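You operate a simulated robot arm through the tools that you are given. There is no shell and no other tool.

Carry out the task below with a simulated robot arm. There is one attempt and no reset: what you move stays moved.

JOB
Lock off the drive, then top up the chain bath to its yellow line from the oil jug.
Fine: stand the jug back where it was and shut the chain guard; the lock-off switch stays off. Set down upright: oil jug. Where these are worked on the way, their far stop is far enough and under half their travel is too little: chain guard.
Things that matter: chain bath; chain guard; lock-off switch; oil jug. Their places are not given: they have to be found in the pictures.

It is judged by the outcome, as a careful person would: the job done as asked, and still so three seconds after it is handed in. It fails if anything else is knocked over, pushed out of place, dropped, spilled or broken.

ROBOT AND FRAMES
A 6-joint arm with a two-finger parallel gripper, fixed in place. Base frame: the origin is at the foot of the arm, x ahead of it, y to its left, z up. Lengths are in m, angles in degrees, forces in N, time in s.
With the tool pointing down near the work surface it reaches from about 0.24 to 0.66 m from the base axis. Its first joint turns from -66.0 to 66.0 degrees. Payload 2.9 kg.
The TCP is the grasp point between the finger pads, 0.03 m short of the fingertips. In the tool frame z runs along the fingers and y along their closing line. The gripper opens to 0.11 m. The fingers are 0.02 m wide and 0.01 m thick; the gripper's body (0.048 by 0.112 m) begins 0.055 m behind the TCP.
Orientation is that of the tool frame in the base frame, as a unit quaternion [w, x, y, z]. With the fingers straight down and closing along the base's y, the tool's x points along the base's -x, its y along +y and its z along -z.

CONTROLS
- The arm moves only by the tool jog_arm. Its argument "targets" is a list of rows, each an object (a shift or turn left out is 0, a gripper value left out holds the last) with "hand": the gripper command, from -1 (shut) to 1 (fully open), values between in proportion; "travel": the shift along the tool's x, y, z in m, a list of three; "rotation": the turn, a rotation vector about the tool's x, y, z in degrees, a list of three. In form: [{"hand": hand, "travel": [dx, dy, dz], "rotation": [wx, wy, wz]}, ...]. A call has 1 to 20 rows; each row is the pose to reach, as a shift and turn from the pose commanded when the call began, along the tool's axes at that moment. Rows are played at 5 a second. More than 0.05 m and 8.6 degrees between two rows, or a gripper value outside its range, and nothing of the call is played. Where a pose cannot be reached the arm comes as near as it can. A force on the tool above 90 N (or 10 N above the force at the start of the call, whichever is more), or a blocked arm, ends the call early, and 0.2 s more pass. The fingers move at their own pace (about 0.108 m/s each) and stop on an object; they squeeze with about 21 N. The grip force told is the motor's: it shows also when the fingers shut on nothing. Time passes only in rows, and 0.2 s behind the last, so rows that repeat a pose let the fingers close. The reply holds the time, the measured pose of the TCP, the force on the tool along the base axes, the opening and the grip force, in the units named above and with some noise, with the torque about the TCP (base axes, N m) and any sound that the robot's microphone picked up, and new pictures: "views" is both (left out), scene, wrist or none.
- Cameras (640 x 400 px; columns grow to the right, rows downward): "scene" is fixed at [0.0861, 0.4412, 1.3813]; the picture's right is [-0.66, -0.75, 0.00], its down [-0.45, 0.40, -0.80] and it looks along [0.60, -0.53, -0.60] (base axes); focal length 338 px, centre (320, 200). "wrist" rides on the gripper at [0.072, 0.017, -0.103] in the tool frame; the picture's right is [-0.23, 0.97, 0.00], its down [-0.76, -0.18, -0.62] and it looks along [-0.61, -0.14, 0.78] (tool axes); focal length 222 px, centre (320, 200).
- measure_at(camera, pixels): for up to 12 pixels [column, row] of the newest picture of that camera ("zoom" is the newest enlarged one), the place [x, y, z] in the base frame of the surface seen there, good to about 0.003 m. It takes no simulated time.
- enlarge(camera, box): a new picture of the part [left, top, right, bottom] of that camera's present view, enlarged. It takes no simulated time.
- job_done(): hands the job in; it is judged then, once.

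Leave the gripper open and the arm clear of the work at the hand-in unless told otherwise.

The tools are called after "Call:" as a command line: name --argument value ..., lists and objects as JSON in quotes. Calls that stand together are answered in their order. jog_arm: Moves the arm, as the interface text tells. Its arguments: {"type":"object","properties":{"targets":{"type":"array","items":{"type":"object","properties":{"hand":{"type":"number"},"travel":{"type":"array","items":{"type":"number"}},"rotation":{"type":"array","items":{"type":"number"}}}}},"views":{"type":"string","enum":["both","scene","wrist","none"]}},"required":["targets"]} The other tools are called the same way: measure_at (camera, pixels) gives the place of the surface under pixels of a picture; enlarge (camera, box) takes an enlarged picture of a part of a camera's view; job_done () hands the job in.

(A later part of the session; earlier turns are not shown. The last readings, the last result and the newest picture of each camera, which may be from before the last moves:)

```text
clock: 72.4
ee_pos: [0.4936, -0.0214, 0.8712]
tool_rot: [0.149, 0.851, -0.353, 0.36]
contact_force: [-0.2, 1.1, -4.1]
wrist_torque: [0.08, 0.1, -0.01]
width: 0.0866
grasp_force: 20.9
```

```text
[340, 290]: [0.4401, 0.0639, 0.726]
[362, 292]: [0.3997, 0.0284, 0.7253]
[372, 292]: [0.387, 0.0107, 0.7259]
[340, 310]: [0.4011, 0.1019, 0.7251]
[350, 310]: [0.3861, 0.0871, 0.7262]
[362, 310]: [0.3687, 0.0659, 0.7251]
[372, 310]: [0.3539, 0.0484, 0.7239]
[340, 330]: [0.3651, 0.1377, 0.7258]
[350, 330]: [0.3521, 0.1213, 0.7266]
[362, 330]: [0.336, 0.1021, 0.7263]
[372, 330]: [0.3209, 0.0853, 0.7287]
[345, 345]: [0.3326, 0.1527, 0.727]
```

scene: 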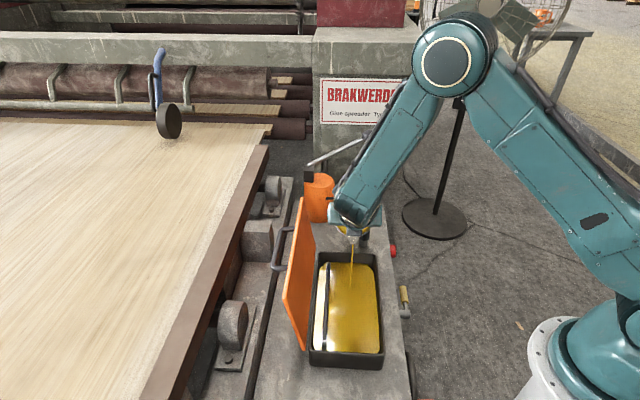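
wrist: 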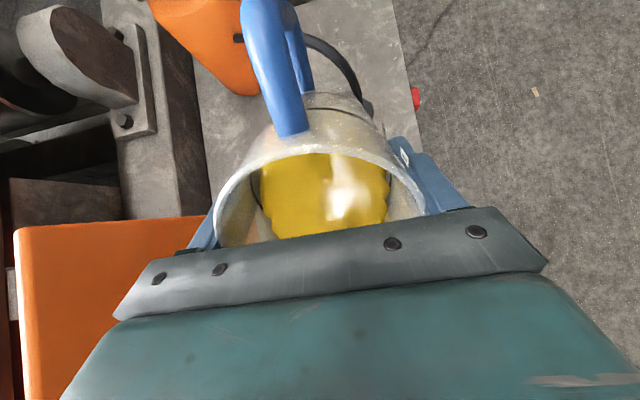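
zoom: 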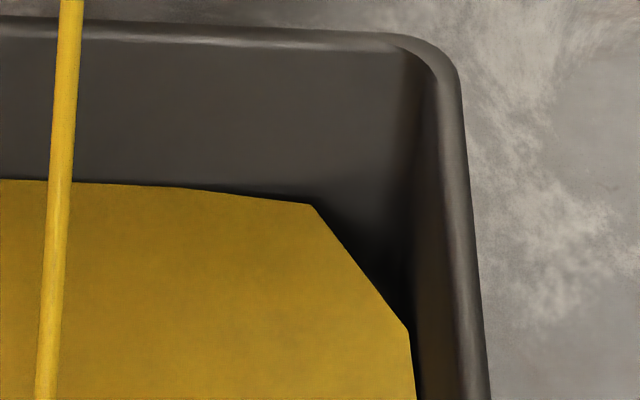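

I've added about 1.2 mm in total. I'll tilt to 51° and hold about 2 s.

Call:
jog_arm --targets '[{"hand": -1, "rotation": [0, 2, 0]}, {"rotation": [0, 4, 0]}, {"rotation": [0, 5, 0]}, {"rotation": [0, 5, 0]}, {"rotation": [0, 5, 0]}, {"rotation": [0, 5, 0]}, {"rotation": [0, 5, 0]}, {"rotation": [0, 5, 0]}, {"rotation": [0, 5, 0]}]' --views "scene"

Call:
enlarge --camera "scene" --box '[352, 254, 384, 274]'

Call:
measure_at --camera "scene" --pixels '[[345, 285], [360, 285], [367, 285], [342, 300], [358, 300], [368, 300], [342, 320], [358, 320], [370, 320], [345, 340], [358, 340], [372, 342]]'

Call:
measure_at --camera "scene" --pixels '[[340, 290], [362, 292], [372, 292], [340, 310], [350, 310], [362, 310], [372, 310], [340, 330], [350, 330], [362, 330], [372, 330], [345, 345]]'

```text
clock: 74.4
ee_pos: [0.4944, -0.0202, 0.8708]
tool_rot: [0.165, 0.835, -0.346, 0.396]
contact_force: [0.5, -0.3, -3.4]
wrist_torque: [0.09, 0.07, 0.0]
width: 0.0867
grasp_force: 20.6
```

scene: 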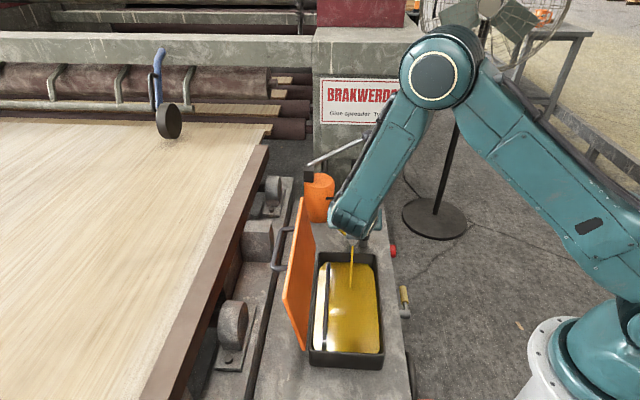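

```text
16.00 times, centred on (368, 264) of scene
```

zoom: 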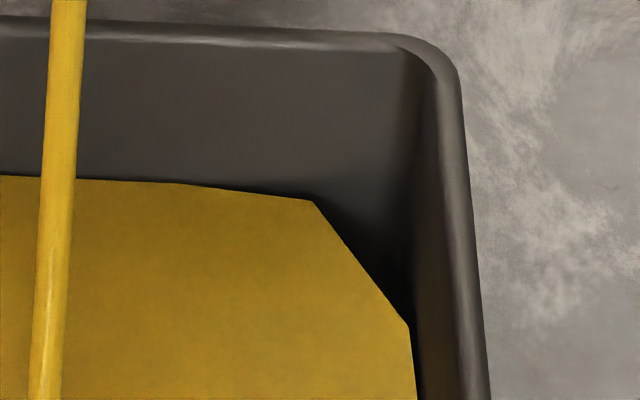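

```text
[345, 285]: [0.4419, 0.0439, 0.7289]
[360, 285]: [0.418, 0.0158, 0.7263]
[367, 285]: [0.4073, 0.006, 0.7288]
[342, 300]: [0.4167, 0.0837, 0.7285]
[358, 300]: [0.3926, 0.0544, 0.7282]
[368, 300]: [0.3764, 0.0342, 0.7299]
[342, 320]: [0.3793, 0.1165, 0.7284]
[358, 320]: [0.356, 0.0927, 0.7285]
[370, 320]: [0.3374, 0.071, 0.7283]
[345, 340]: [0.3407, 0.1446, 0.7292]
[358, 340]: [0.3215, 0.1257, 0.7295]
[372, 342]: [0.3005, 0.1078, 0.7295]
```

```text
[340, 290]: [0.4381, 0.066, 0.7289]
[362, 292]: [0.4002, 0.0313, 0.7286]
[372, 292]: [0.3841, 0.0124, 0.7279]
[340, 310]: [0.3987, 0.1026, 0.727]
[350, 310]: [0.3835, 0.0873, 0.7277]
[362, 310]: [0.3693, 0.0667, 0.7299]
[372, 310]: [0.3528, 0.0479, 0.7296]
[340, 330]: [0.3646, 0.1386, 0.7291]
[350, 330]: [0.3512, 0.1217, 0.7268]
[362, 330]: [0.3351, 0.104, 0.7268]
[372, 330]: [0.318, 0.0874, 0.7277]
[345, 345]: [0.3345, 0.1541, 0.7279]
```

The readings now average about 0.7284, with the edge suggesting about a 2.3 mm rise. I'm near the line, so I'll tilt back now to stop the flow and check.

Call:
jog_arm --targets '[{"hand": -1, "rotation": [0, -7, 0]}, {"rotation": [0, -14, 0]}, {"rotation": [0, -20, 0]}, {"rotation": [0, -20, 0]}]' --views "both"

Call:
enlarge --camera "scene" --box '[352, 254, 384, 274]'

Call:
measure_at --camera "scene" --pixels '[[345, 285], [360, 285], [367, 285], [342, 300], [358, 300], [368, 300], [342, 320], [358, 320], [370, 320], [345, 340], [358, 340], [372, 342]]'

Call:
measure_at --camera "scene" --pixels '[[340, 290], [362, 292], [372, 292], [340, 310], [350, 310], [362, 310], [372, 310], [340, 330], [350, 330], [362, 330], [372, 330], [345, 345]]'

Call:
enlarge --camera "scene" --box '[305, 255, 337, 275]'

```text
clock: 75.4
ee_pos: [0.4942, -0.0213, 0.8713]
tool_rot: [0.102, 0.891, -0.369, 0.245]
contact_force: [0.2, 0.0, -3.7]
wrist_torque: [0.1, 0.04, 0.02]
width: 0.0864
grasp_force: 21.1
```

scene: 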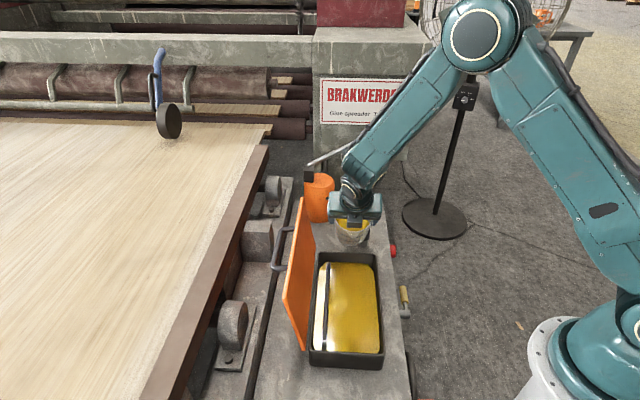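
wrist: 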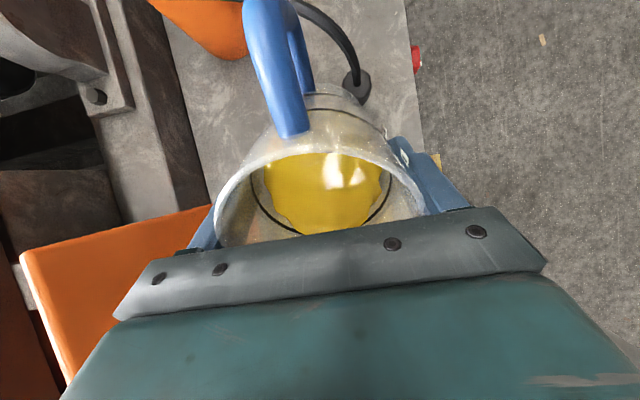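

```text
16.00 times, centred on (368, 264) of scene
```

zoom: 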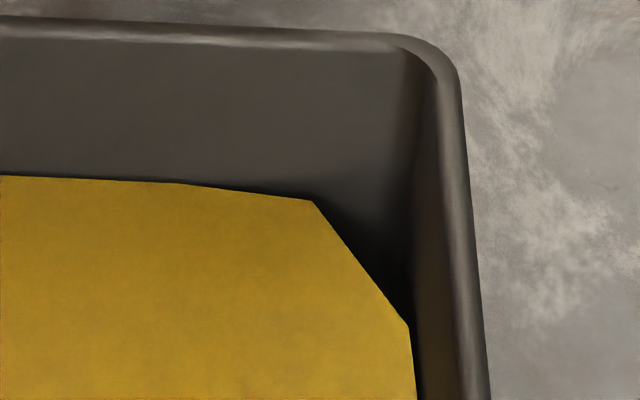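

```text
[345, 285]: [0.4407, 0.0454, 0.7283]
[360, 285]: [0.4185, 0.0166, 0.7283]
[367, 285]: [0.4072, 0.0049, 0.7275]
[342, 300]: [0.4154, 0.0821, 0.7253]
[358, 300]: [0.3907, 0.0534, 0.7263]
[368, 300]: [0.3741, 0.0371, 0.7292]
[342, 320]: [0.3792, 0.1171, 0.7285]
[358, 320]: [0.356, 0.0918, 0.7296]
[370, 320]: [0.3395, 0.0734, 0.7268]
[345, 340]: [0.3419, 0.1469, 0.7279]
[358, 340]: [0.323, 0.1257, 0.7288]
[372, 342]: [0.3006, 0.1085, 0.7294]
```

```text
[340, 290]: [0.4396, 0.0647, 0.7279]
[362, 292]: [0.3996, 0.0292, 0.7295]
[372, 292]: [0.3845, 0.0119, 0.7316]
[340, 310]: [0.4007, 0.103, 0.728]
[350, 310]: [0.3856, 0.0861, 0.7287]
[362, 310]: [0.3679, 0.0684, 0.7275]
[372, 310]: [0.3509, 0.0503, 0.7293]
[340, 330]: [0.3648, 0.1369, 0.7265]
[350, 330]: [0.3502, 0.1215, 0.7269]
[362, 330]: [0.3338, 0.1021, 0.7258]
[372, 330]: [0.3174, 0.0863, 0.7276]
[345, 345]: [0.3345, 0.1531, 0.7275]
```

```text
16.00 times, centred on (321, 265) of scene
```

zoom: 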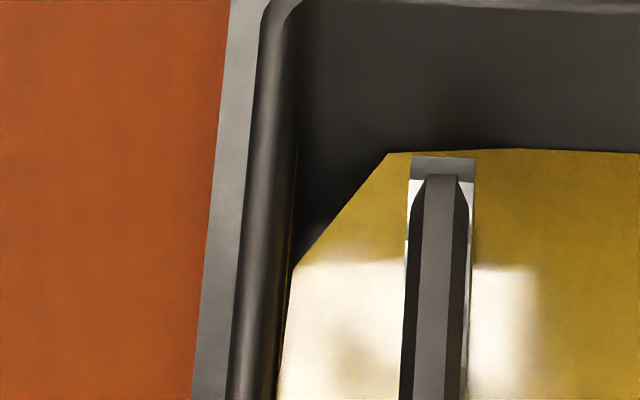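

The flow has stopped and the level averages about 0.7280. I'll right the jug, lift it, and take the camera round to look at the yellow line directly while still holding the jug.

Call:
jog_arm --targets '[{"hand": -1, "travel": [0.008, 0, -0.014], "rotation": [0, -4, 0]}, {"travel": [0.018, 0, -0.03], "rotation": [0, -8, 0]}, {"travel": [0.029, 0, -0.048], "rotation": [0, -12.5, 0]}, {"travel": [0.04, 0, -0.066], "rotation": [0, -17, 0]}, {"travel": [0.051, 0, -0.084], "rotation": [0, -21.5, 0]}, {"travel": [0.062, 0, -0.102], "rotation": [0, -26, 0]}, {"travel": [0.072, 0, -0.12], "rotation": [0, -31, 0]}]' --views "wrist"

```text
clock: 77.0
ee_pos: [0.4931, -0.0215, 1.0124]
tool_rot: [-0.001, 0.924, -0.383, -0.001]
contact_force: [-0.1, 0.5, -4.2]
wrist_torque: [0.03, 0.03, 0.01]
width: 0.0865
grasp_force: 20.8
```

wrist: 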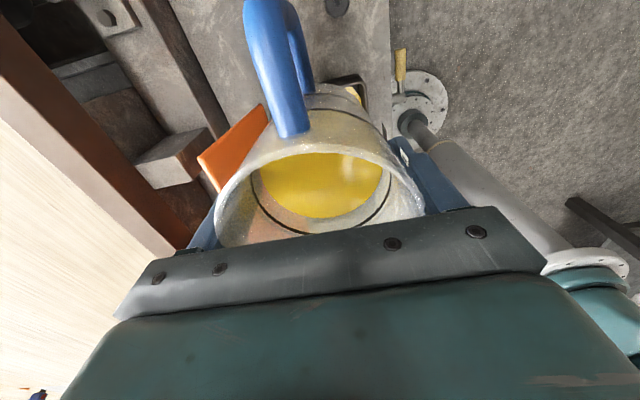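

Next I turn back so the camera faces the bath's far wall, holding the jug upright.

Call:
jog_arm --targets '[{"hand": -1, "travel": [0.0044, 0.0154, 0.001], "rotation": [0, 0, 7.5]}, {"travel": [0.0088, 0.0308, 0.002], "rotation": [0, 0, 15]}, {"travel": [0.0132, 0.0461, 0.003], "rotation": [0, 0, 22.5]}, {"travel": [0.0177, 0.0615, 0.004], "rotation": [0, 0, 30]}, {"travel": [0.0221, 0.0769, 0.005], "rotation": [0, 0, 37.5]}, {"travel": [0.0265, 0.0923, 0.006], "rotation": [0, 0, 45]}, {"travel": [0.0309, 0.1077, 0.007], "rotation": [0, 0, 52.5]}, {"travel": [0.0353, 0.123, 0.008], "rotation": [0, 0, 60]}, {"travel": [0.0398, 0.1384, 0.009], "rotation": [0, 0, 67.5]}, {"travel": [0.0442, 0.1538, 0.01], "rotation": [0, 0, 75]}, {"travel": [0.0486, 0.1692, 0.011], "rotation": [0, 0, 82.5]}, {"travel": [0.053, 0.1846, 0.012], "rotation": [0, 0, 90]}]' --views "none"

Call:
jog_arm --targets '[{"hand": -1, "rotation": [0, -6, 0]}, {"rotation": [0, -12, 0]}, {"rotation": [0, -18, 0]}, {"rotation": [0, -24, 0]}, {"rotation": [0, -30, 0]}]' --views "both"

```text
clock: 79.6
ee_pos: [0.4009, -0.1885, 0.9986]
tool_rot: [0.0, -0.381, 0.924, 0.0]
contact_force: [0.4, 0.2, -4.5]
wrist_torque: [0.01, -0.04, -0.01]
width: 0.0865
grasp_force: 21.0
```

```text
clock: 80.8
ee_pos: [0.4009, -0.1886, 0.9989]
tool_rot: [0.239, -0.37, 0.892, 0.101]
contact_force: [0.5, 0.4, -3.4]
wrist_torque: [-0.03, 0.03, -0.01]
width: 0.0864
grasp_force: 21.1
```

scene: 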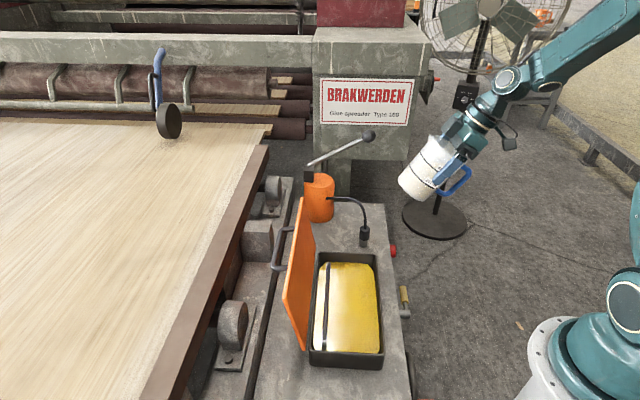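
wrist: 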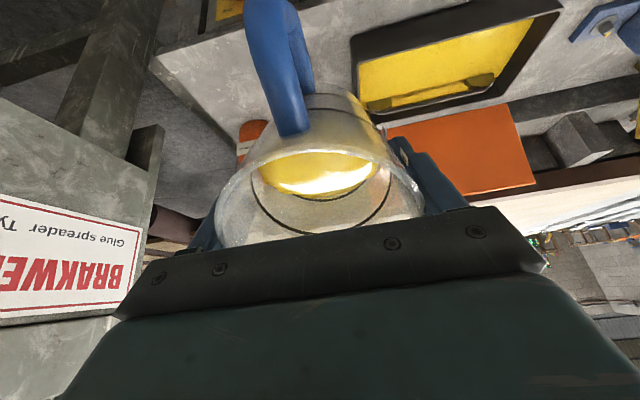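

The bath is in view to the right of the jug. I'll zoom on the far-wall line.

Call:
enlarge --camera "wrist" --box '[350, 50, 530, 130]'

Call:
enlarge --camera "wrist" --box '[470, 70, 510, 96]'

Call:
enlarge --camera "wrist" --box '[410, 80, 450, 106]'

```text
3.56 times, centred on (440, 90) of wrist
```

zoom: 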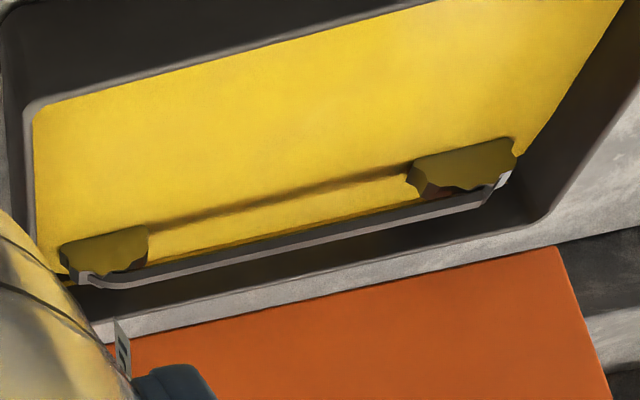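

```text
15.38 times, centred on (490, 83) of wrist
```

zoom: 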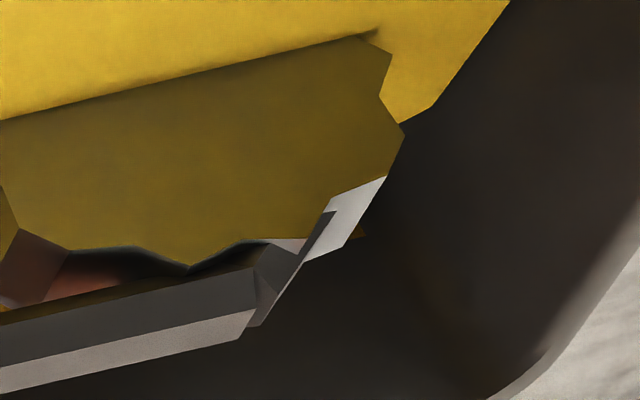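

```text
15.38 times, centred on (430, 93) of wrist
```

zoom: 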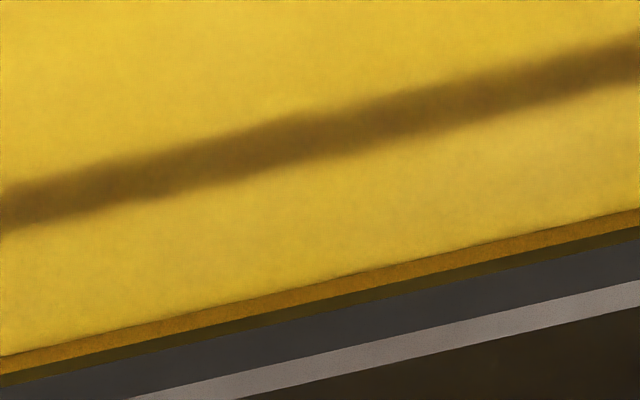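

The line now directly adjoins the oil. I'll measure heights across the strips at this spot and zoom elsewhere along it.

Call:
measure_at --camera "zoom" --pixels '[[320, 270], [320, 278], [320, 285], [320, 291], [320, 296], [320, 303], [320, 309], [320, 320], [500, 240], [500, 246], [500, 250], [500, 258]]'

Call:
enlarge --camera "wrist" --box '[440, 76, 480, 102]'

Call:
enlarge --camera "wrist" --box '[355, 105, 395, 131]'

```text
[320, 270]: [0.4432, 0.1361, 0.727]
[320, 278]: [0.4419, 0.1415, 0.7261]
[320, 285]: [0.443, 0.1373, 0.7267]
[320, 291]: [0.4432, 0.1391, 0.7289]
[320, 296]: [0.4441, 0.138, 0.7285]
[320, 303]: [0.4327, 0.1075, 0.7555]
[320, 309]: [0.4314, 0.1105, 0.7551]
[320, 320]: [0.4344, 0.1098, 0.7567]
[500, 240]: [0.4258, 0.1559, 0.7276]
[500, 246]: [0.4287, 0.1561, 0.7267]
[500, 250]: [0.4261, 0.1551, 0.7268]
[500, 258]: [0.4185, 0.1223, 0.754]
```

```text
15.38 times, centred on (460, 89) of wrist
```

zoom: 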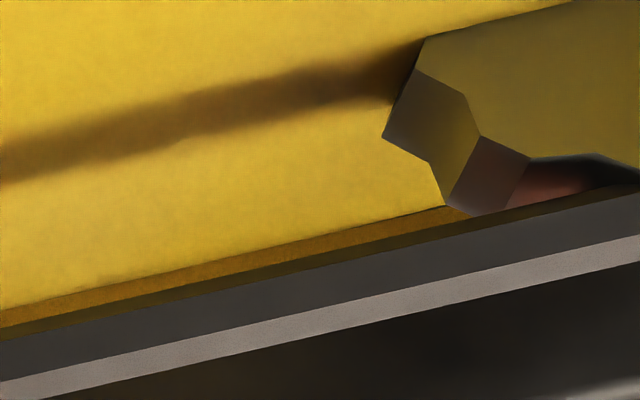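

```text
15.38 times, centred on (375, 118) of wrist
```

zoom: 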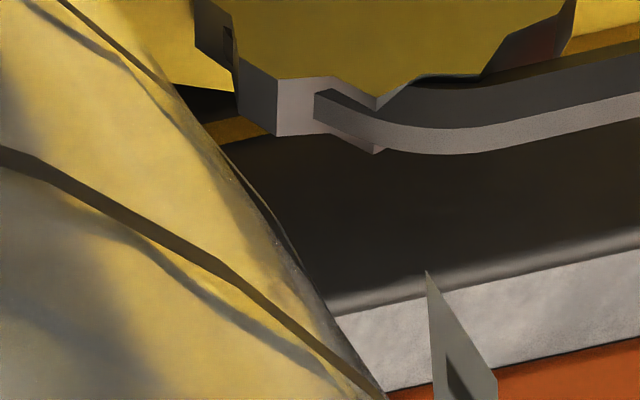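

The line's left end beyond the sprocket lets me see its full thickness. I'll zoom there to compare its lower edge with the extrapolated oil edge.

Call:
enlarge --camera "wrist" --box '[353, 104, 385, 124]'

Call:
measure_at --camera "zoom" --pixels '[[320, 180], [330, 185], [320, 190], [335, 195], [345, 200], [330, 210], [330, 225], [300, 130], [320, 150], [310, 165]]'

Call:
enlarge --camera "wrist" --box '[383, 96, 415, 116]'

```text
16.00 times, centred on (369, 114) of wrist
```

zoom: 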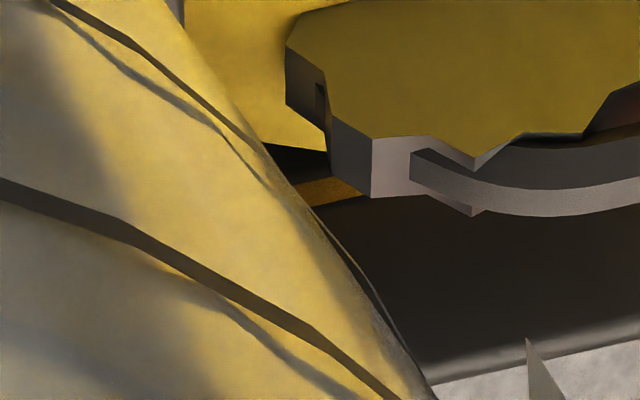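

```text
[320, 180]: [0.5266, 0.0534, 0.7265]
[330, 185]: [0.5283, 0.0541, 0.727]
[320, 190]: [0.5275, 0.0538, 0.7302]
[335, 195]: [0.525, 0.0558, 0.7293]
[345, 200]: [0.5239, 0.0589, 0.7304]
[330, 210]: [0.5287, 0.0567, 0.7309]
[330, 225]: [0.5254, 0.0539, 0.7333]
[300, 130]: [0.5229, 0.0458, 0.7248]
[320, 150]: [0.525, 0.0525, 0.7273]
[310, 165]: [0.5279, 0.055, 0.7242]
```

```text
16.00 times, centred on (399, 106) of wrist
```

zoom: 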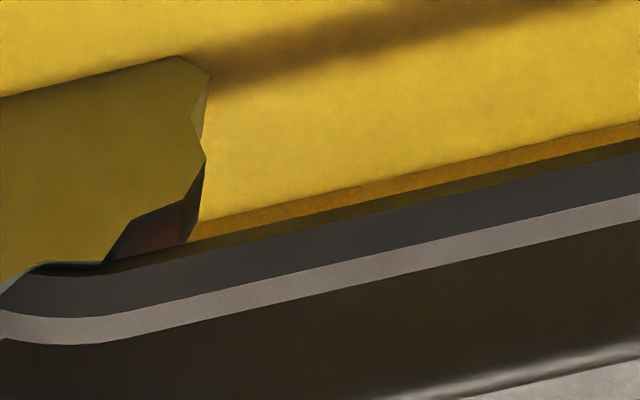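

In this frame the line spans about z=0.7263–0.7306 (centre ≈0.7285). I'll sample the oil in the same wrist frame to compare consistently.

Call:
measure_at --camera "wrist" --pixels '[[370, 80], [385, 80], [400, 75], [415, 70], [430, 70], [445, 65], [460, 60], [475, 55], [490, 50], [420, 90], [440, 80], [500, 40]]'

Call:
measure_at --camera "wrist" --pixels '[[375, 90], [390, 95], [405, 85], [418, 80], [433, 78], [448, 75], [462, 68], [478, 62], [492, 58], [410, 98], [450, 60], [505, 50]]'

```text
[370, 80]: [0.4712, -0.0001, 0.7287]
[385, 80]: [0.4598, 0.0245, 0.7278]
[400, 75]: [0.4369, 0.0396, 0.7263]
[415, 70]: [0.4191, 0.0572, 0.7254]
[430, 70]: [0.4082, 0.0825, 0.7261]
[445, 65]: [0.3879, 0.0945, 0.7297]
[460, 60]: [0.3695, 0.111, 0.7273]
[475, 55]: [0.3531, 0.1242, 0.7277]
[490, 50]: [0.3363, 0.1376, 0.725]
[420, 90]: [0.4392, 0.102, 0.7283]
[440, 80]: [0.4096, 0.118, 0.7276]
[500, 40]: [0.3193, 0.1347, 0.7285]
```

```text
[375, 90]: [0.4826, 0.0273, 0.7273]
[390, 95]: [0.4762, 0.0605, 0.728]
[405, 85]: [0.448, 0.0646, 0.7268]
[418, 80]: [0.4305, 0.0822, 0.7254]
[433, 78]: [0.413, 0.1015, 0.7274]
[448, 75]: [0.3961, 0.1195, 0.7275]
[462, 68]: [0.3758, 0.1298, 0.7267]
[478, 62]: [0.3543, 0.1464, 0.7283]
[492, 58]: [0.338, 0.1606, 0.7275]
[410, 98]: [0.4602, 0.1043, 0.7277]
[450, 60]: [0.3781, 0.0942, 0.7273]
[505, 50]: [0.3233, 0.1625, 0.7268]
```

In the same frame the oil averages about 0.7273 and the line's centre is about 0.7285. It needs around 1 mm more, roughly 35 ml. I'll return to the pour pose.

Call:
jog_arm --targets '[{"hand": -1, "rotation": [0, 6, 0]}, {"rotation": [0, 12, 0]}, {"rotation": [0, 18, 0]}, {"rotation": [0, 24, 0]}, {"rotation": [0, 30, 0]}]' --views "none"

Call:
jog_arm --targets '[{"hand": -1, "travel": [-0.0154, 0.0044, -0.001], "rotation": [0, 0, -7.5]}, {"travel": [-0.0308, 0.0088, -0.002], "rotation": [0, 0, -15]}, {"travel": [-0.0461, 0.0132, -0.003], "rotation": [0, 0, -22.5]}, {"travel": [-0.0615, 0.0177, -0.004], "rotation": [0, 0, -30]}, {"travel": [-0.0769, 0.0221, -0.005], "rotation": [0, 0, -37.5]}, {"travel": [-0.0923, 0.0265, -0.006], "rotation": [0, 0, -45]}, {"travel": [-0.1077, 0.0309, -0.007], "rotation": [0, 0, -52.5]}, {"travel": [-0.123, 0.0353, -0.008], "rotation": [0, 0, -60]}, {"travel": [-0.1384, 0.0398, -0.009], "rotation": [0, 0, -67.5]}, {"travel": [-0.1538, 0.0442, -0.01], "rotation": [0, 0, -75]}, {"travel": [-0.1692, 0.0486, -0.011], "rotation": [0, 0, -82.5]}, {"travel": [-0.1846, 0.053, -0.012], "rotation": [0, 0, -90]}]' --views "scene"

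```text
clock: 82.0
ee_pos: [0.3996, -0.1881, 0.9988]
tool_rot: [-0.001, -0.382, 0.924, 0.0]
contact_force: [0.3, -0.5, -4.0]
wrist_torque: [0.02, -0.01, 0.01]
width: 0.0864
grasp_force: 21.3
```

```text
clock: 84.6
ee_pos: [0.4945, -0.0194, 1.0109]
tool_rot: [0.0, 0.924, -0.382, -0.001]
contact_force: [0.0, 0.2, -4.1]
wrist_torque: [0.06, 0.03, 0.01]
width: 0.0865
grasp_force: 21.2
```

scene: 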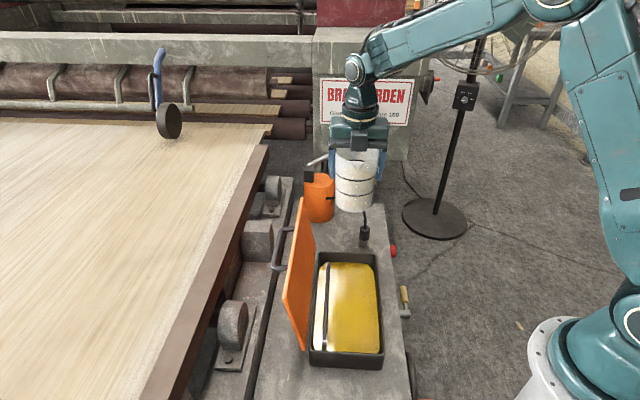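

Back above the pour spot. I'll descend and tilt to 40° first.

Call:
jog_arm --targets '[{"hand": -1, "travel": [0, 0, 0.018], "rotation": [0, 4, 0]}, {"travel": [0, 0, 0.036], "rotation": [0, 9, 0]}, {"travel": [0, 0, 0.054], "rotation": [0, 14, 0]}, {"travel": [0, 0, 0.072], "rotation": [0, 19, 0]}, {"travel": [0, 0, 0.09], "rotation": [0, 24, 0]}, {"travel": [0, 0, 0.108], "rotation": [0, 29, 0]}, {"travel": [0, 0, 0.126], "rotation": [0, 35, 0]}, {"travel": [0, 0, 0.14], "rotation": [0, 40, 0]}]' --views "scene"

Call:
enlarge --camera "scene" --box '[352, 254, 384, 274]'

Call:
enlarge --camera "scene" --box '[300, 200, 420, 300]'

```text
clock: 86.4
ee_pos: [0.4945, -0.0206, 0.8708]
tool_rot: [0.131, 0.868, -0.36, 0.315]
contact_force: [-0.6, -0.2, -3.9]
wrist_torque: [0.1, 0.08, -0.02]
width: 0.0866
grasp_force: 20.7
```

scene: 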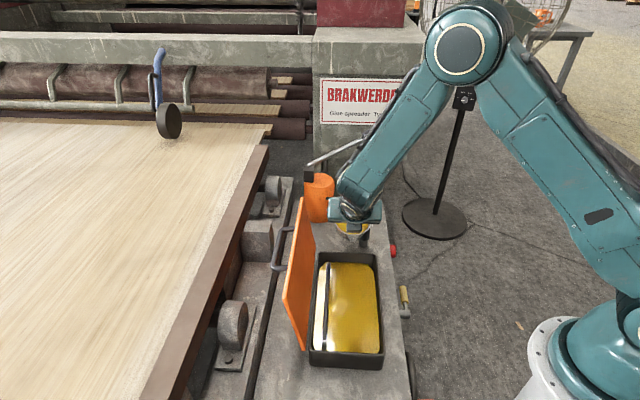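

```text
16.00 times, centred on (368, 264) of scene
```

zoom: 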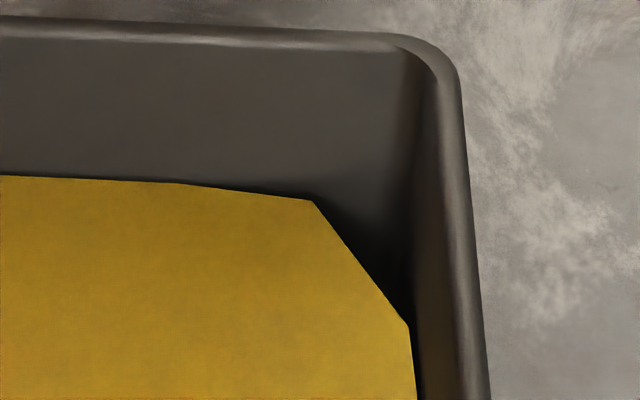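

```text
4.00 times, centred on (360, 250) of scene
```

zoom: 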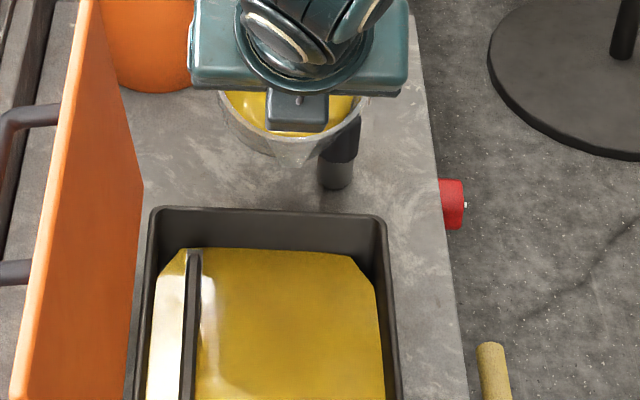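

Reference edge: corner at row 200, left at row 175. Now I'll tilt to 51° and hold 1 s.

Call:
jog_arm --targets '[{"hand": -1, "rotation": [0, 4, 0]}, {"rotation": [0, 8, 0]}, {"rotation": [0, 11, 0]}, {"rotation": [0, 11, 0]}, {"rotation": [0, 11, 0]}, {"rotation": [0, 11, 0]}]' --views "scene"

Call:
enlarge --camera "scene" --box '[352, 254, 384, 274]'

Call:
measure_at --camera "scene" --pixels '[[345, 285], [360, 285], [367, 285], [342, 300], [358, 300], [368, 300], [342, 320], [358, 320], [370, 320], [345, 340], [358, 340], [372, 342]]'

```text
clock: 87.8
ee_pos: [0.4936, -0.0213, 0.8705]
tool_rot: [0.164, 0.835, -0.345, 0.397]
contact_force: [1.3, 1.0, -4.1]
wrist_torque: [0.09, 0.08, -0.02]
width: 0.0865
grasp_force: 20.7
```

scene: 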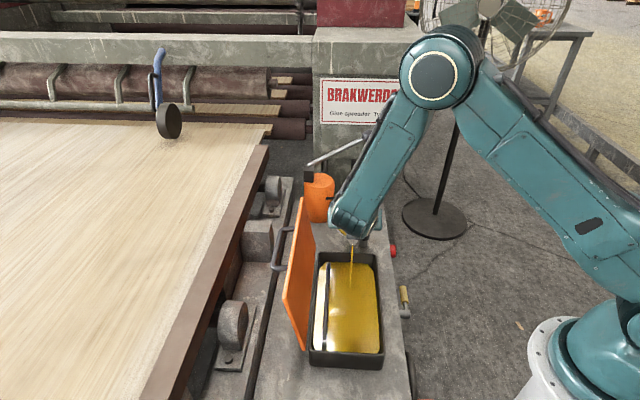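

```text
16.00 times, centred on (368, 264) of scene
```

zoom: 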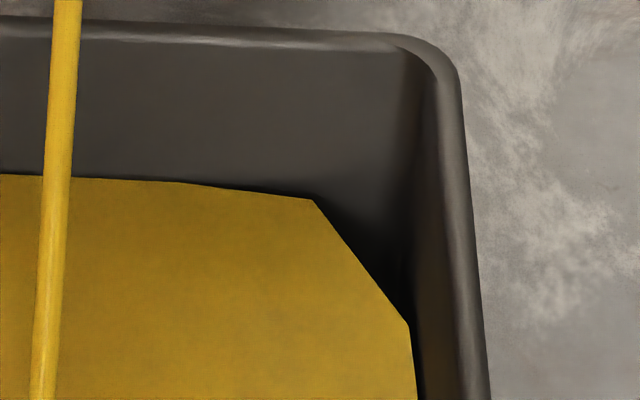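

```text
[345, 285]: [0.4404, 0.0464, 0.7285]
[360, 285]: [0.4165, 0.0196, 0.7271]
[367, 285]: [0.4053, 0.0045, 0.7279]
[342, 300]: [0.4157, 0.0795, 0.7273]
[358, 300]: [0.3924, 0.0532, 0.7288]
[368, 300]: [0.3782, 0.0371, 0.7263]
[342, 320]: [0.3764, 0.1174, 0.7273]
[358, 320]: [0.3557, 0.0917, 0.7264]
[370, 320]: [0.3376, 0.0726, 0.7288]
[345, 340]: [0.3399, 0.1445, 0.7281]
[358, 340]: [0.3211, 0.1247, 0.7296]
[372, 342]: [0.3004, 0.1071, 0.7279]
```

It has risen about 1 px (0.25 mm) so far; I want about 4 px. I'll tilt to 53° and hold about 1.6 s.

Call:
jog_arm --targets '[{"hand": -1, "rotation": [0, 2, 0]}, {"rotation": [0, 2, 0]}, {"rotation": [0, 2, 0]}, {"rotation": [0, 2, 0]}, {"rotation": [0, 2, 0]}, {"rotation": [0, 2, 0]}, {"rotation": [0, 2, 0]}]' --views "scene"

Call:
enlarge --camera "scene" --box '[352, 254, 384, 274]'

Call:
measure_at --camera "scene" --pixels '[[345, 285], [360, 285], [367, 285], [342, 300], [358, 300], [368, 300], [342, 320], [358, 320], [370, 320], [345, 340], [358, 340], [372, 342]]'

Call:
measure_at --camera "scene" --pixels '[[340, 290], [362, 292], [372, 292], [340, 310], [350, 310], [362, 310], [372, 310], [340, 330], [350, 330], [362, 330], [372, 330], [345, 345]]'

```text
clock: 89.4
ee_pos: [0.494, -0.0205, 0.8721]
tool_rot: [0.17, 0.827, -0.343, 0.411]
contact_force: [-0.3, 1.6, -3.4]
wrist_torque: [0.07, 0.07, 0.04]
width: 0.0869
grasp_force: 21.0
```

scene: 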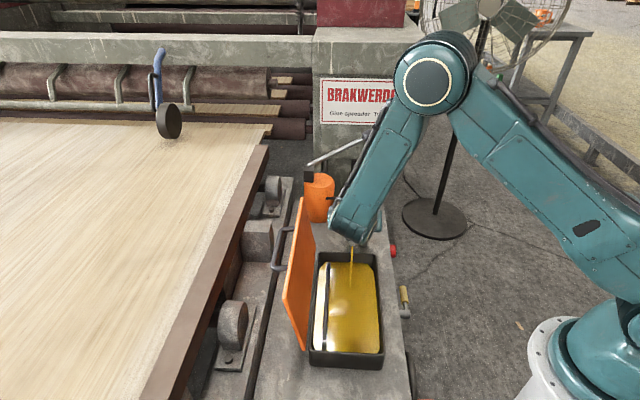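

```text
16.00 times, centred on (368, 264) of scene
```

zoom: 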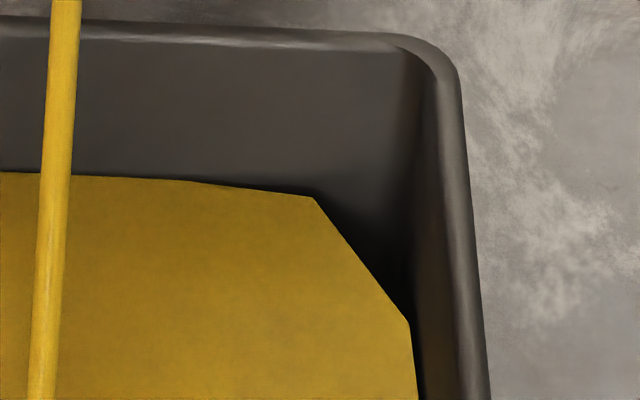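

```text
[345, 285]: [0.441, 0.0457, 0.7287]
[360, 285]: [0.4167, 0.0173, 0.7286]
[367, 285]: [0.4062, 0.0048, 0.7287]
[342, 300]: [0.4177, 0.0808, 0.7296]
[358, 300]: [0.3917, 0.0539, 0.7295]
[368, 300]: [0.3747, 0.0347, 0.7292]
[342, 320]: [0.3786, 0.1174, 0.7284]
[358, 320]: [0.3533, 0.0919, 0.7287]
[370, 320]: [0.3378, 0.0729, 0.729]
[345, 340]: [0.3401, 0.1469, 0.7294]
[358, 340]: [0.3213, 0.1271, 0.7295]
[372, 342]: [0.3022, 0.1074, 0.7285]
```

```text
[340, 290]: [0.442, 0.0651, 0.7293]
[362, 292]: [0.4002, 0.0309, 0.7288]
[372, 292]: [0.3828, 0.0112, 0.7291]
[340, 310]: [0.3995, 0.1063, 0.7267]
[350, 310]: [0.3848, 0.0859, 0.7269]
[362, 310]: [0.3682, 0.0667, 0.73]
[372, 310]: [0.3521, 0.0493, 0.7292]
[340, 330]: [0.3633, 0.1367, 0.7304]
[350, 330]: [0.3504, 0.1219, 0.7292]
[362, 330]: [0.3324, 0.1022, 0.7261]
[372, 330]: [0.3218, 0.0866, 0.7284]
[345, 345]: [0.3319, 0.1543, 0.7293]
```

The level reads about 0.7288, around the line's centre. I'll tilt back now.

Call:
jog_arm --targets '[{"hand": -1, "rotation": [0, -8, 0]}, {"rotation": [0, -15, 0]}, {"rotation": [0, -22, 0]}, {"rotation": [0, -22, 0]}]' --views "scene"

Call:
enlarge --camera "scene" --box '[352, 254, 384, 274]'

Call:
measure_at --camera "scene" --pixels '[[345, 285], [360, 285], [367, 285], [342, 300], [358, 300], [368, 300], [342, 320], [358, 320], [370, 320], [345, 340], [358, 340], [372, 342]]'

Call:
enlarge --camera "scene" --box '[300, 200, 420, 300]'

```text
clock: 90.4
ee_pos: [0.4926, -0.0201, 0.8697]
tool_rot: [0.102, 0.891, -0.369, 0.246]
contact_force: [0.4, 0.3, -3.1]
wrist_torque: [0.07, 0.04, 0.0]
width: 0.0867
grasp_force: 21.7
```

scene: 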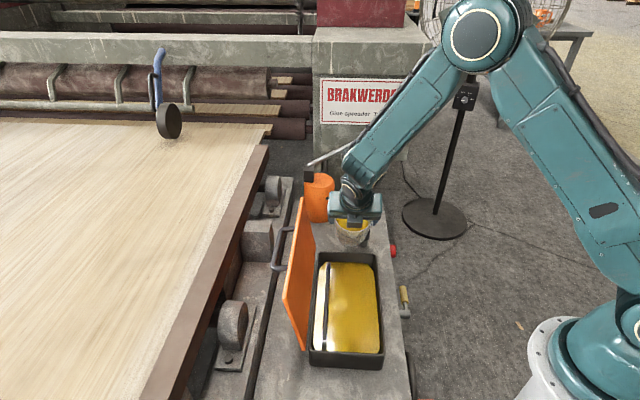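

```text
16.00 times, centred on (368, 264) of scene
```

zoom: 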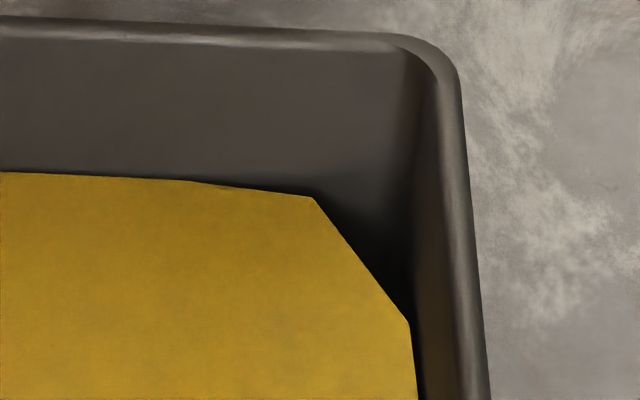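

```text
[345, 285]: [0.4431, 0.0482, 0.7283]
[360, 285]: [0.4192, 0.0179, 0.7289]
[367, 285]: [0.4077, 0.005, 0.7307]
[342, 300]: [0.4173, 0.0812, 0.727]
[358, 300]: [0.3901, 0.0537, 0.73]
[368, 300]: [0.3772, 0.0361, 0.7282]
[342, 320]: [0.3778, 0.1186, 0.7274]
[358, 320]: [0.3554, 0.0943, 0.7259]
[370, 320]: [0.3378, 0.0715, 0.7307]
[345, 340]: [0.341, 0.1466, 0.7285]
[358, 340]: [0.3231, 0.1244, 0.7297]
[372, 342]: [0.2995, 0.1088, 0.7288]
```

```text
4.00 times, centred on (360, 250) of scene
```

zoom: 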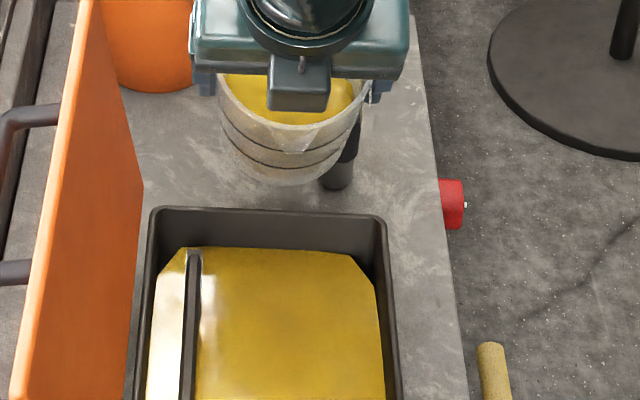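

The scene average is now 0.7287. I'll right the jug, lift, and check against the line again from the same viewing pose.

Call:
jog_arm --targets '[{"hand": -1, "travel": [0.008, 0, -0.014], "rotation": [0, -4, 0]}, {"travel": [0.018, 0, -0.03], "rotation": [0, -8, 0]}, {"travel": [0.029, 0, -0.048], "rotation": [0, -12.5, 0]}, {"travel": [0.04, 0, -0.066], "rotation": [0, -17, 0]}, {"travel": [0.051, 0, -0.084], "rotation": [0, -21.5, 0]}, {"travel": [0.062, 0, -0.102], "rotation": [0, -26, 0]}, {"travel": [0.072, 0, -0.12], "rotation": [0, -31, 0]}]' --views "none"

Call:
jog_arm --targets '[{"hand": -1, "travel": [0.0044, 0.0154, 0.001], "rotation": [0, 0, 7.5]}, {"travel": [0.0088, 0.0308, 0.002], "rotation": [0, 0, 15]}, {"travel": [0.0132, 0.0461, 0.003], "rotation": [0, 0, 22.5]}, {"travel": [0.0177, 0.0615, 0.004], "rotation": [0, 0, 30]}, {"travel": [0.0221, 0.0769, 0.005], "rotation": [0, 0, 37.5]}, {"travel": [0.0265, 0.0923, 0.006], "rotation": [0, 0, 45]}, {"travel": [0.0309, 0.1077, 0.007], "rotation": [0, 0, 52.5]}, {"travel": [0.0353, 0.123, 0.008], "rotation": [0, 0, 60]}, {"travel": [0.0398, 0.1384, 0.009], "rotation": [0, 0, 67.5]}, {"travel": [0.0442, 0.1538, 0.01], "rotation": [0, 0, 75]}, {"travel": [0.0486, 0.1692, 0.011], "rotation": [0, 0, 82.5]}, {"travel": [0.053, 0.1846, 0.012], "rotation": [0, 0, 90]}]' --views "none"

Call:
jog_arm --targets '[{"hand": -1, "rotation": [0, -6, 0]}, {"rotation": [0, -12, 0]}, {"rotation": [0, -18, 0]}, {"rotation": [0, -24, 0]}, {"rotation": [0, -30, 0]}]' --views "wrist"

Call:
enlarge --camera "wrist" --box '[410, 80, 450, 106]'

Call:
enlarge --camera "wrist" --box '[353, 104, 385, 124]'

Call:
measure_at --camera "wrist" --pixels '[[370, 80], [385, 80], [400, 75], [415, 70], [430, 70], [445, 65], [460, 60], [475, 55], [490, 50], [420, 90], [440, 80], [500, 40]]'

Call:
measure_at --camera "wrist" --pixels '[[375, 90], [390, 95], [405, 85], [418, 80], [433, 78], [448, 75], [462, 68], [478, 62], [492, 58], [410, 98], [450, 60], [505, 50]]'

```text
clock: 92.0
ee_pos: [0.493, -0.0208, 1.0115]
tool_rot: [0.0, 0.924, -0.383, -0.001]
contact_force: [0.9, -0.6, -2.4]
wrist_torque: [0.01, 0.02, 0.0]
width: 0.0865
grasp_force: 21.0
```

```text
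clock: 94.6
ee_pos: [0.4016, -0.1882, 0.9978]
tool_rot: [-0.001, -0.381, 0.925, 0.001]
contact_force: [-0.4, 0.9, -3.5]
wrist_torque: [0.06, -0.04, 0.0]
width: 0.0866
grasp_force: 21.2
```

```text
clock: 95.8
ee_pos: [0.4007, -0.1886, 0.9991]
tool_rot: [0.239, -0.369, 0.892, 0.1]
contact_force: [0.5, -0.7, -3.8]
wrist_torque: [0.02, 0.02, 0.02]
width: 0.0865
grasp_force: 21.0
```

wrist: 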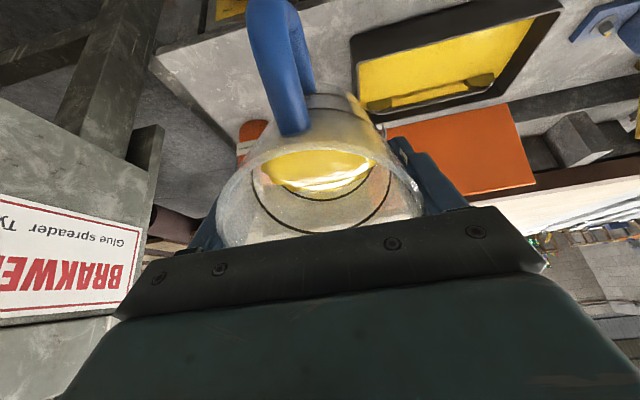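

```text
15.38 times, centred on (430, 93) of wrist
```

zoom: 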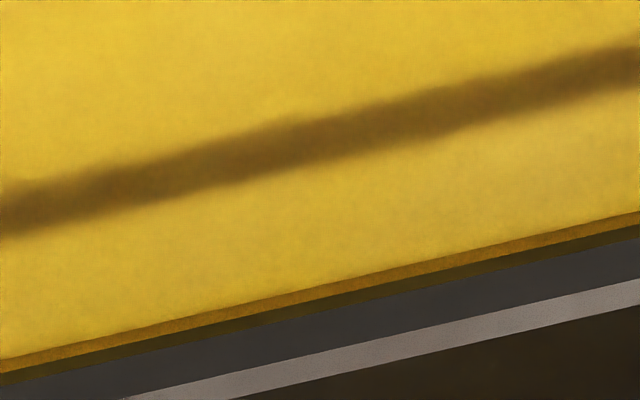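

```text
16.00 times, centred on (369, 114) of wrist
```

zoom: 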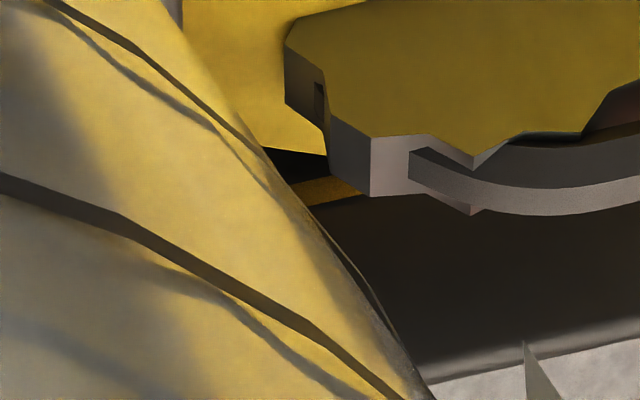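

```text
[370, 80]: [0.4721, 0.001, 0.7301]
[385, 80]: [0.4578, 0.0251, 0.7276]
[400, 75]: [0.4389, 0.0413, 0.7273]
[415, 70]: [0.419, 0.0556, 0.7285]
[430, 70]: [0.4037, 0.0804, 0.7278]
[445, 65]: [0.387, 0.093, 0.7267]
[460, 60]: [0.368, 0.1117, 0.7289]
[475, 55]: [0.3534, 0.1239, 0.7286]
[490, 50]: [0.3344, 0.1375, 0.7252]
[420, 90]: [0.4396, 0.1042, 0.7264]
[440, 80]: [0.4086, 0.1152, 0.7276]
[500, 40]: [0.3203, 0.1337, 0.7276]
```

```text
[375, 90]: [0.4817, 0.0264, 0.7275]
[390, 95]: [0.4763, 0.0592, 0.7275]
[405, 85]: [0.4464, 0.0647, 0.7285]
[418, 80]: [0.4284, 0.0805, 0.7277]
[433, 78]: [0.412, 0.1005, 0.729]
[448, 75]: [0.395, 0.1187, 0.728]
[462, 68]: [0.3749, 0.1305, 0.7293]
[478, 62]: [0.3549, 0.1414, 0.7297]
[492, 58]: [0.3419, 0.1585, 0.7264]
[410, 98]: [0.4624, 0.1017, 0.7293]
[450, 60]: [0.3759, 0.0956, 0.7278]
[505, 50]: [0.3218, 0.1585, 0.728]
```

In this frame the oil reads 0.7280 against the line's centre at ~0.7285, and the oil edge overlaps the line's lower part; the chain hides the upper edge. I'll lower the camera 5 cm to see under the chain.

Call:
jog_arm --targets '[{"hand": -1, "travel": [0.0125, 0, 0.0217]}, {"travel": [0.025, 0, 0.0433]}, {"travel": [0.03, 0, 0.052]}]' --views "wrist"

Call:
enlarge --camera "wrist" --box '[400, 80, 540, 160]'

```text
clock: 96.6
ee_pos: [0.4005, -0.1881, 0.9399]
tool_rot: [0.239, -0.369, 0.892, 0.101]
contact_force: [0.6, 0.2, -3.9]
wrist_torque: [-0.07, 0.01, 0.02]
width: 0.0864
grasp_force: 21.0
```

wrist: 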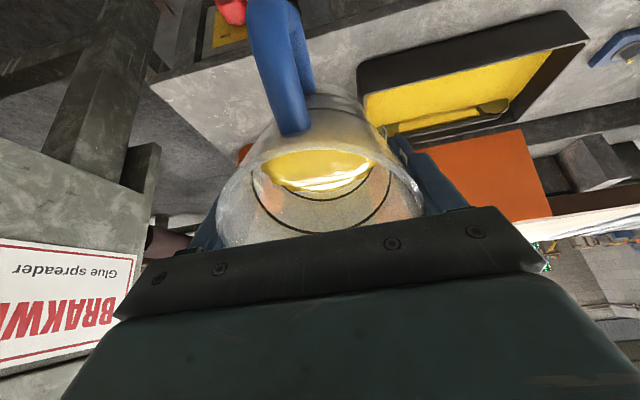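

```text
4.57 times, centred on (470, 120) of wrist
```

zoom: 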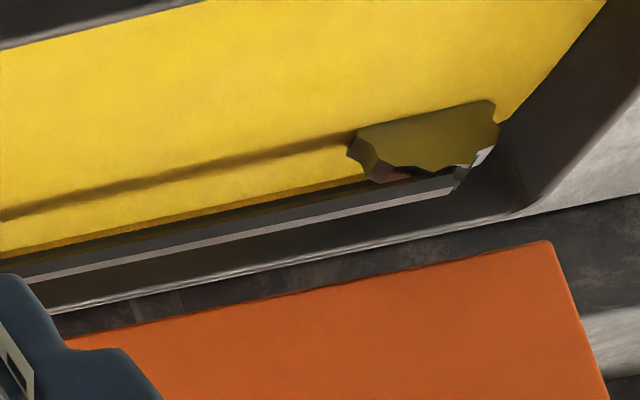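

Now there's a gap visible between the line and the chain. I'll zoom in fully.

Call:
enlarge --camera "wrist" --box '[420, 110, 460, 136]'

Call:
measure_at --camera "zoom" --pixels '[[320, 190], [320, 196], [320, 202], [320, 208], [320, 214], [320, 220], [320, 226], [320, 232], [320, 240], [150, 238], [150, 250], [500, 160]]'

```text
15.38 times, centred on (440, 123) of wrist
```

zoom: 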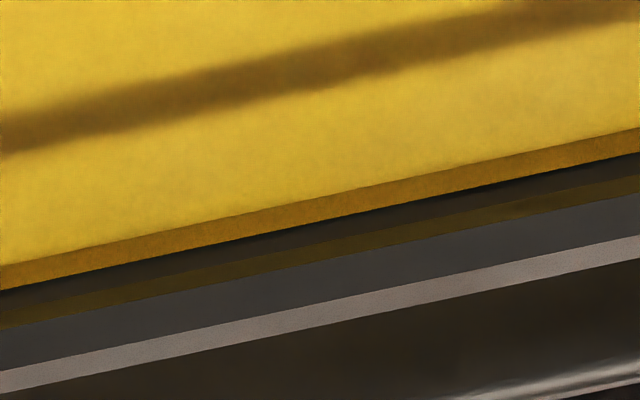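

```text
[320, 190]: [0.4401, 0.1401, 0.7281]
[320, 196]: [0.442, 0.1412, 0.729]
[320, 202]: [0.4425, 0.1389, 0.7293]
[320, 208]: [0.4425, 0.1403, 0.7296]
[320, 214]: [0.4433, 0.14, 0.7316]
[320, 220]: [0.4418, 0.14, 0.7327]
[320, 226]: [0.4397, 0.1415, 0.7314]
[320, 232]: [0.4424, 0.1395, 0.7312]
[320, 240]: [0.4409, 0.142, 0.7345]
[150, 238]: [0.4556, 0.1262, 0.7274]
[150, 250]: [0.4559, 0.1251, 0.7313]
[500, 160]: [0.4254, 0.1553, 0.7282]
```

Now the line is fully visible: about 3.1 mm of its roughly 4 mm thickness still shows above the oil. To reach its centre I need about 1.2 mm more, roughly 40 ml. I'll go back for a final small pour.

Call:
jog_arm --targets '[{"hand": -1, "travel": [-0.01, 0, -0.0173], "rotation": [0, 5, 0]}, {"travel": [-0.02, 0, -0.0346], "rotation": [0, 11, 0]}, {"travel": [-0.03, 0, -0.052], "rotation": [0, 17, 0]}, {"travel": [-0.03, 0, -0.052], "rotation": [0, 24, 0]}, {"travel": [-0.03, 0, -0.052], "rotation": [0, 30, 0]}]' --views "none"

Call:
jog_arm --targets '[{"hand": -1, "travel": [-0.0154, 0.0044, -0.001], "rotation": [0, 0, -7.5]}, {"travel": [-0.0308, 0.0088, -0.002], "rotation": [0, 0, -15]}, {"travel": [-0.0461, 0.0132, -0.003], "rotation": [0, 0, -22.5]}, {"travel": [-0.0615, 0.0177, -0.004], "rotation": [0, 0, -30]}, {"travel": [-0.0769, 0.0221, -0.005], "rotation": [0, 0, -37.5]}, {"travel": [-0.0923, 0.0265, -0.006], "rotation": [0, 0, -45]}, {"travel": [-0.1077, 0.0309, -0.007], "rotation": [0, 0, -52.5]}, {"travel": [-0.123, 0.0353, -0.008], "rotation": [0, 0, -60]}, {"travel": [-0.1384, 0.0398, -0.009], "rotation": [0, 0, -67.5]}, {"travel": [-0.1538, 0.0442, -0.01], "rotation": [0, 0, -75]}, {"travel": [-0.1692, 0.0486, -0.011], "rotation": [0, 0, -82.5]}, {"travel": [-0.1846, 0.053, -0.012], "rotation": [0, 0, -90]}]' --views "scene"

```text
clock: 97.8
ee_pos: [0.4006, -0.1885, 0.9989]
tool_rot: [-0.001, -0.382, 0.924, 0.001]
contact_force: [-0.2, -0.3, -2.9]
wrist_torque: [0.03, -0.01, 0.01]
width: 0.0866
grasp_force: 21.4
```

```text
clock: 100.4
ee_pos: [0.4938, -0.0201, 1.0119]
tool_rot: [0.0, 0.924, -0.382, -0.001]
contact_force: [-0.3, 0.6, -4.1]
wrist_torque: [-0.02, 0.04, -0.02]
width: 0.0865
grasp_force: 20.9
```

scene: 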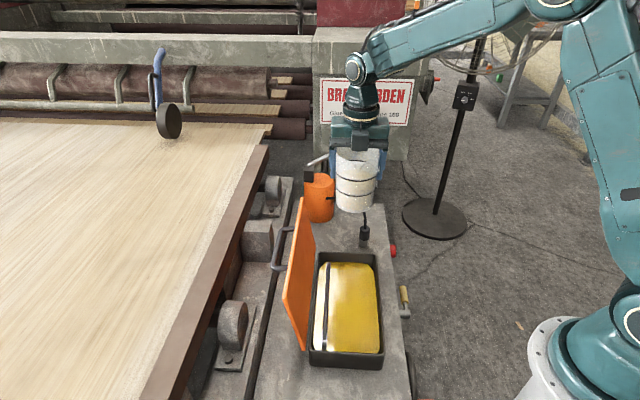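

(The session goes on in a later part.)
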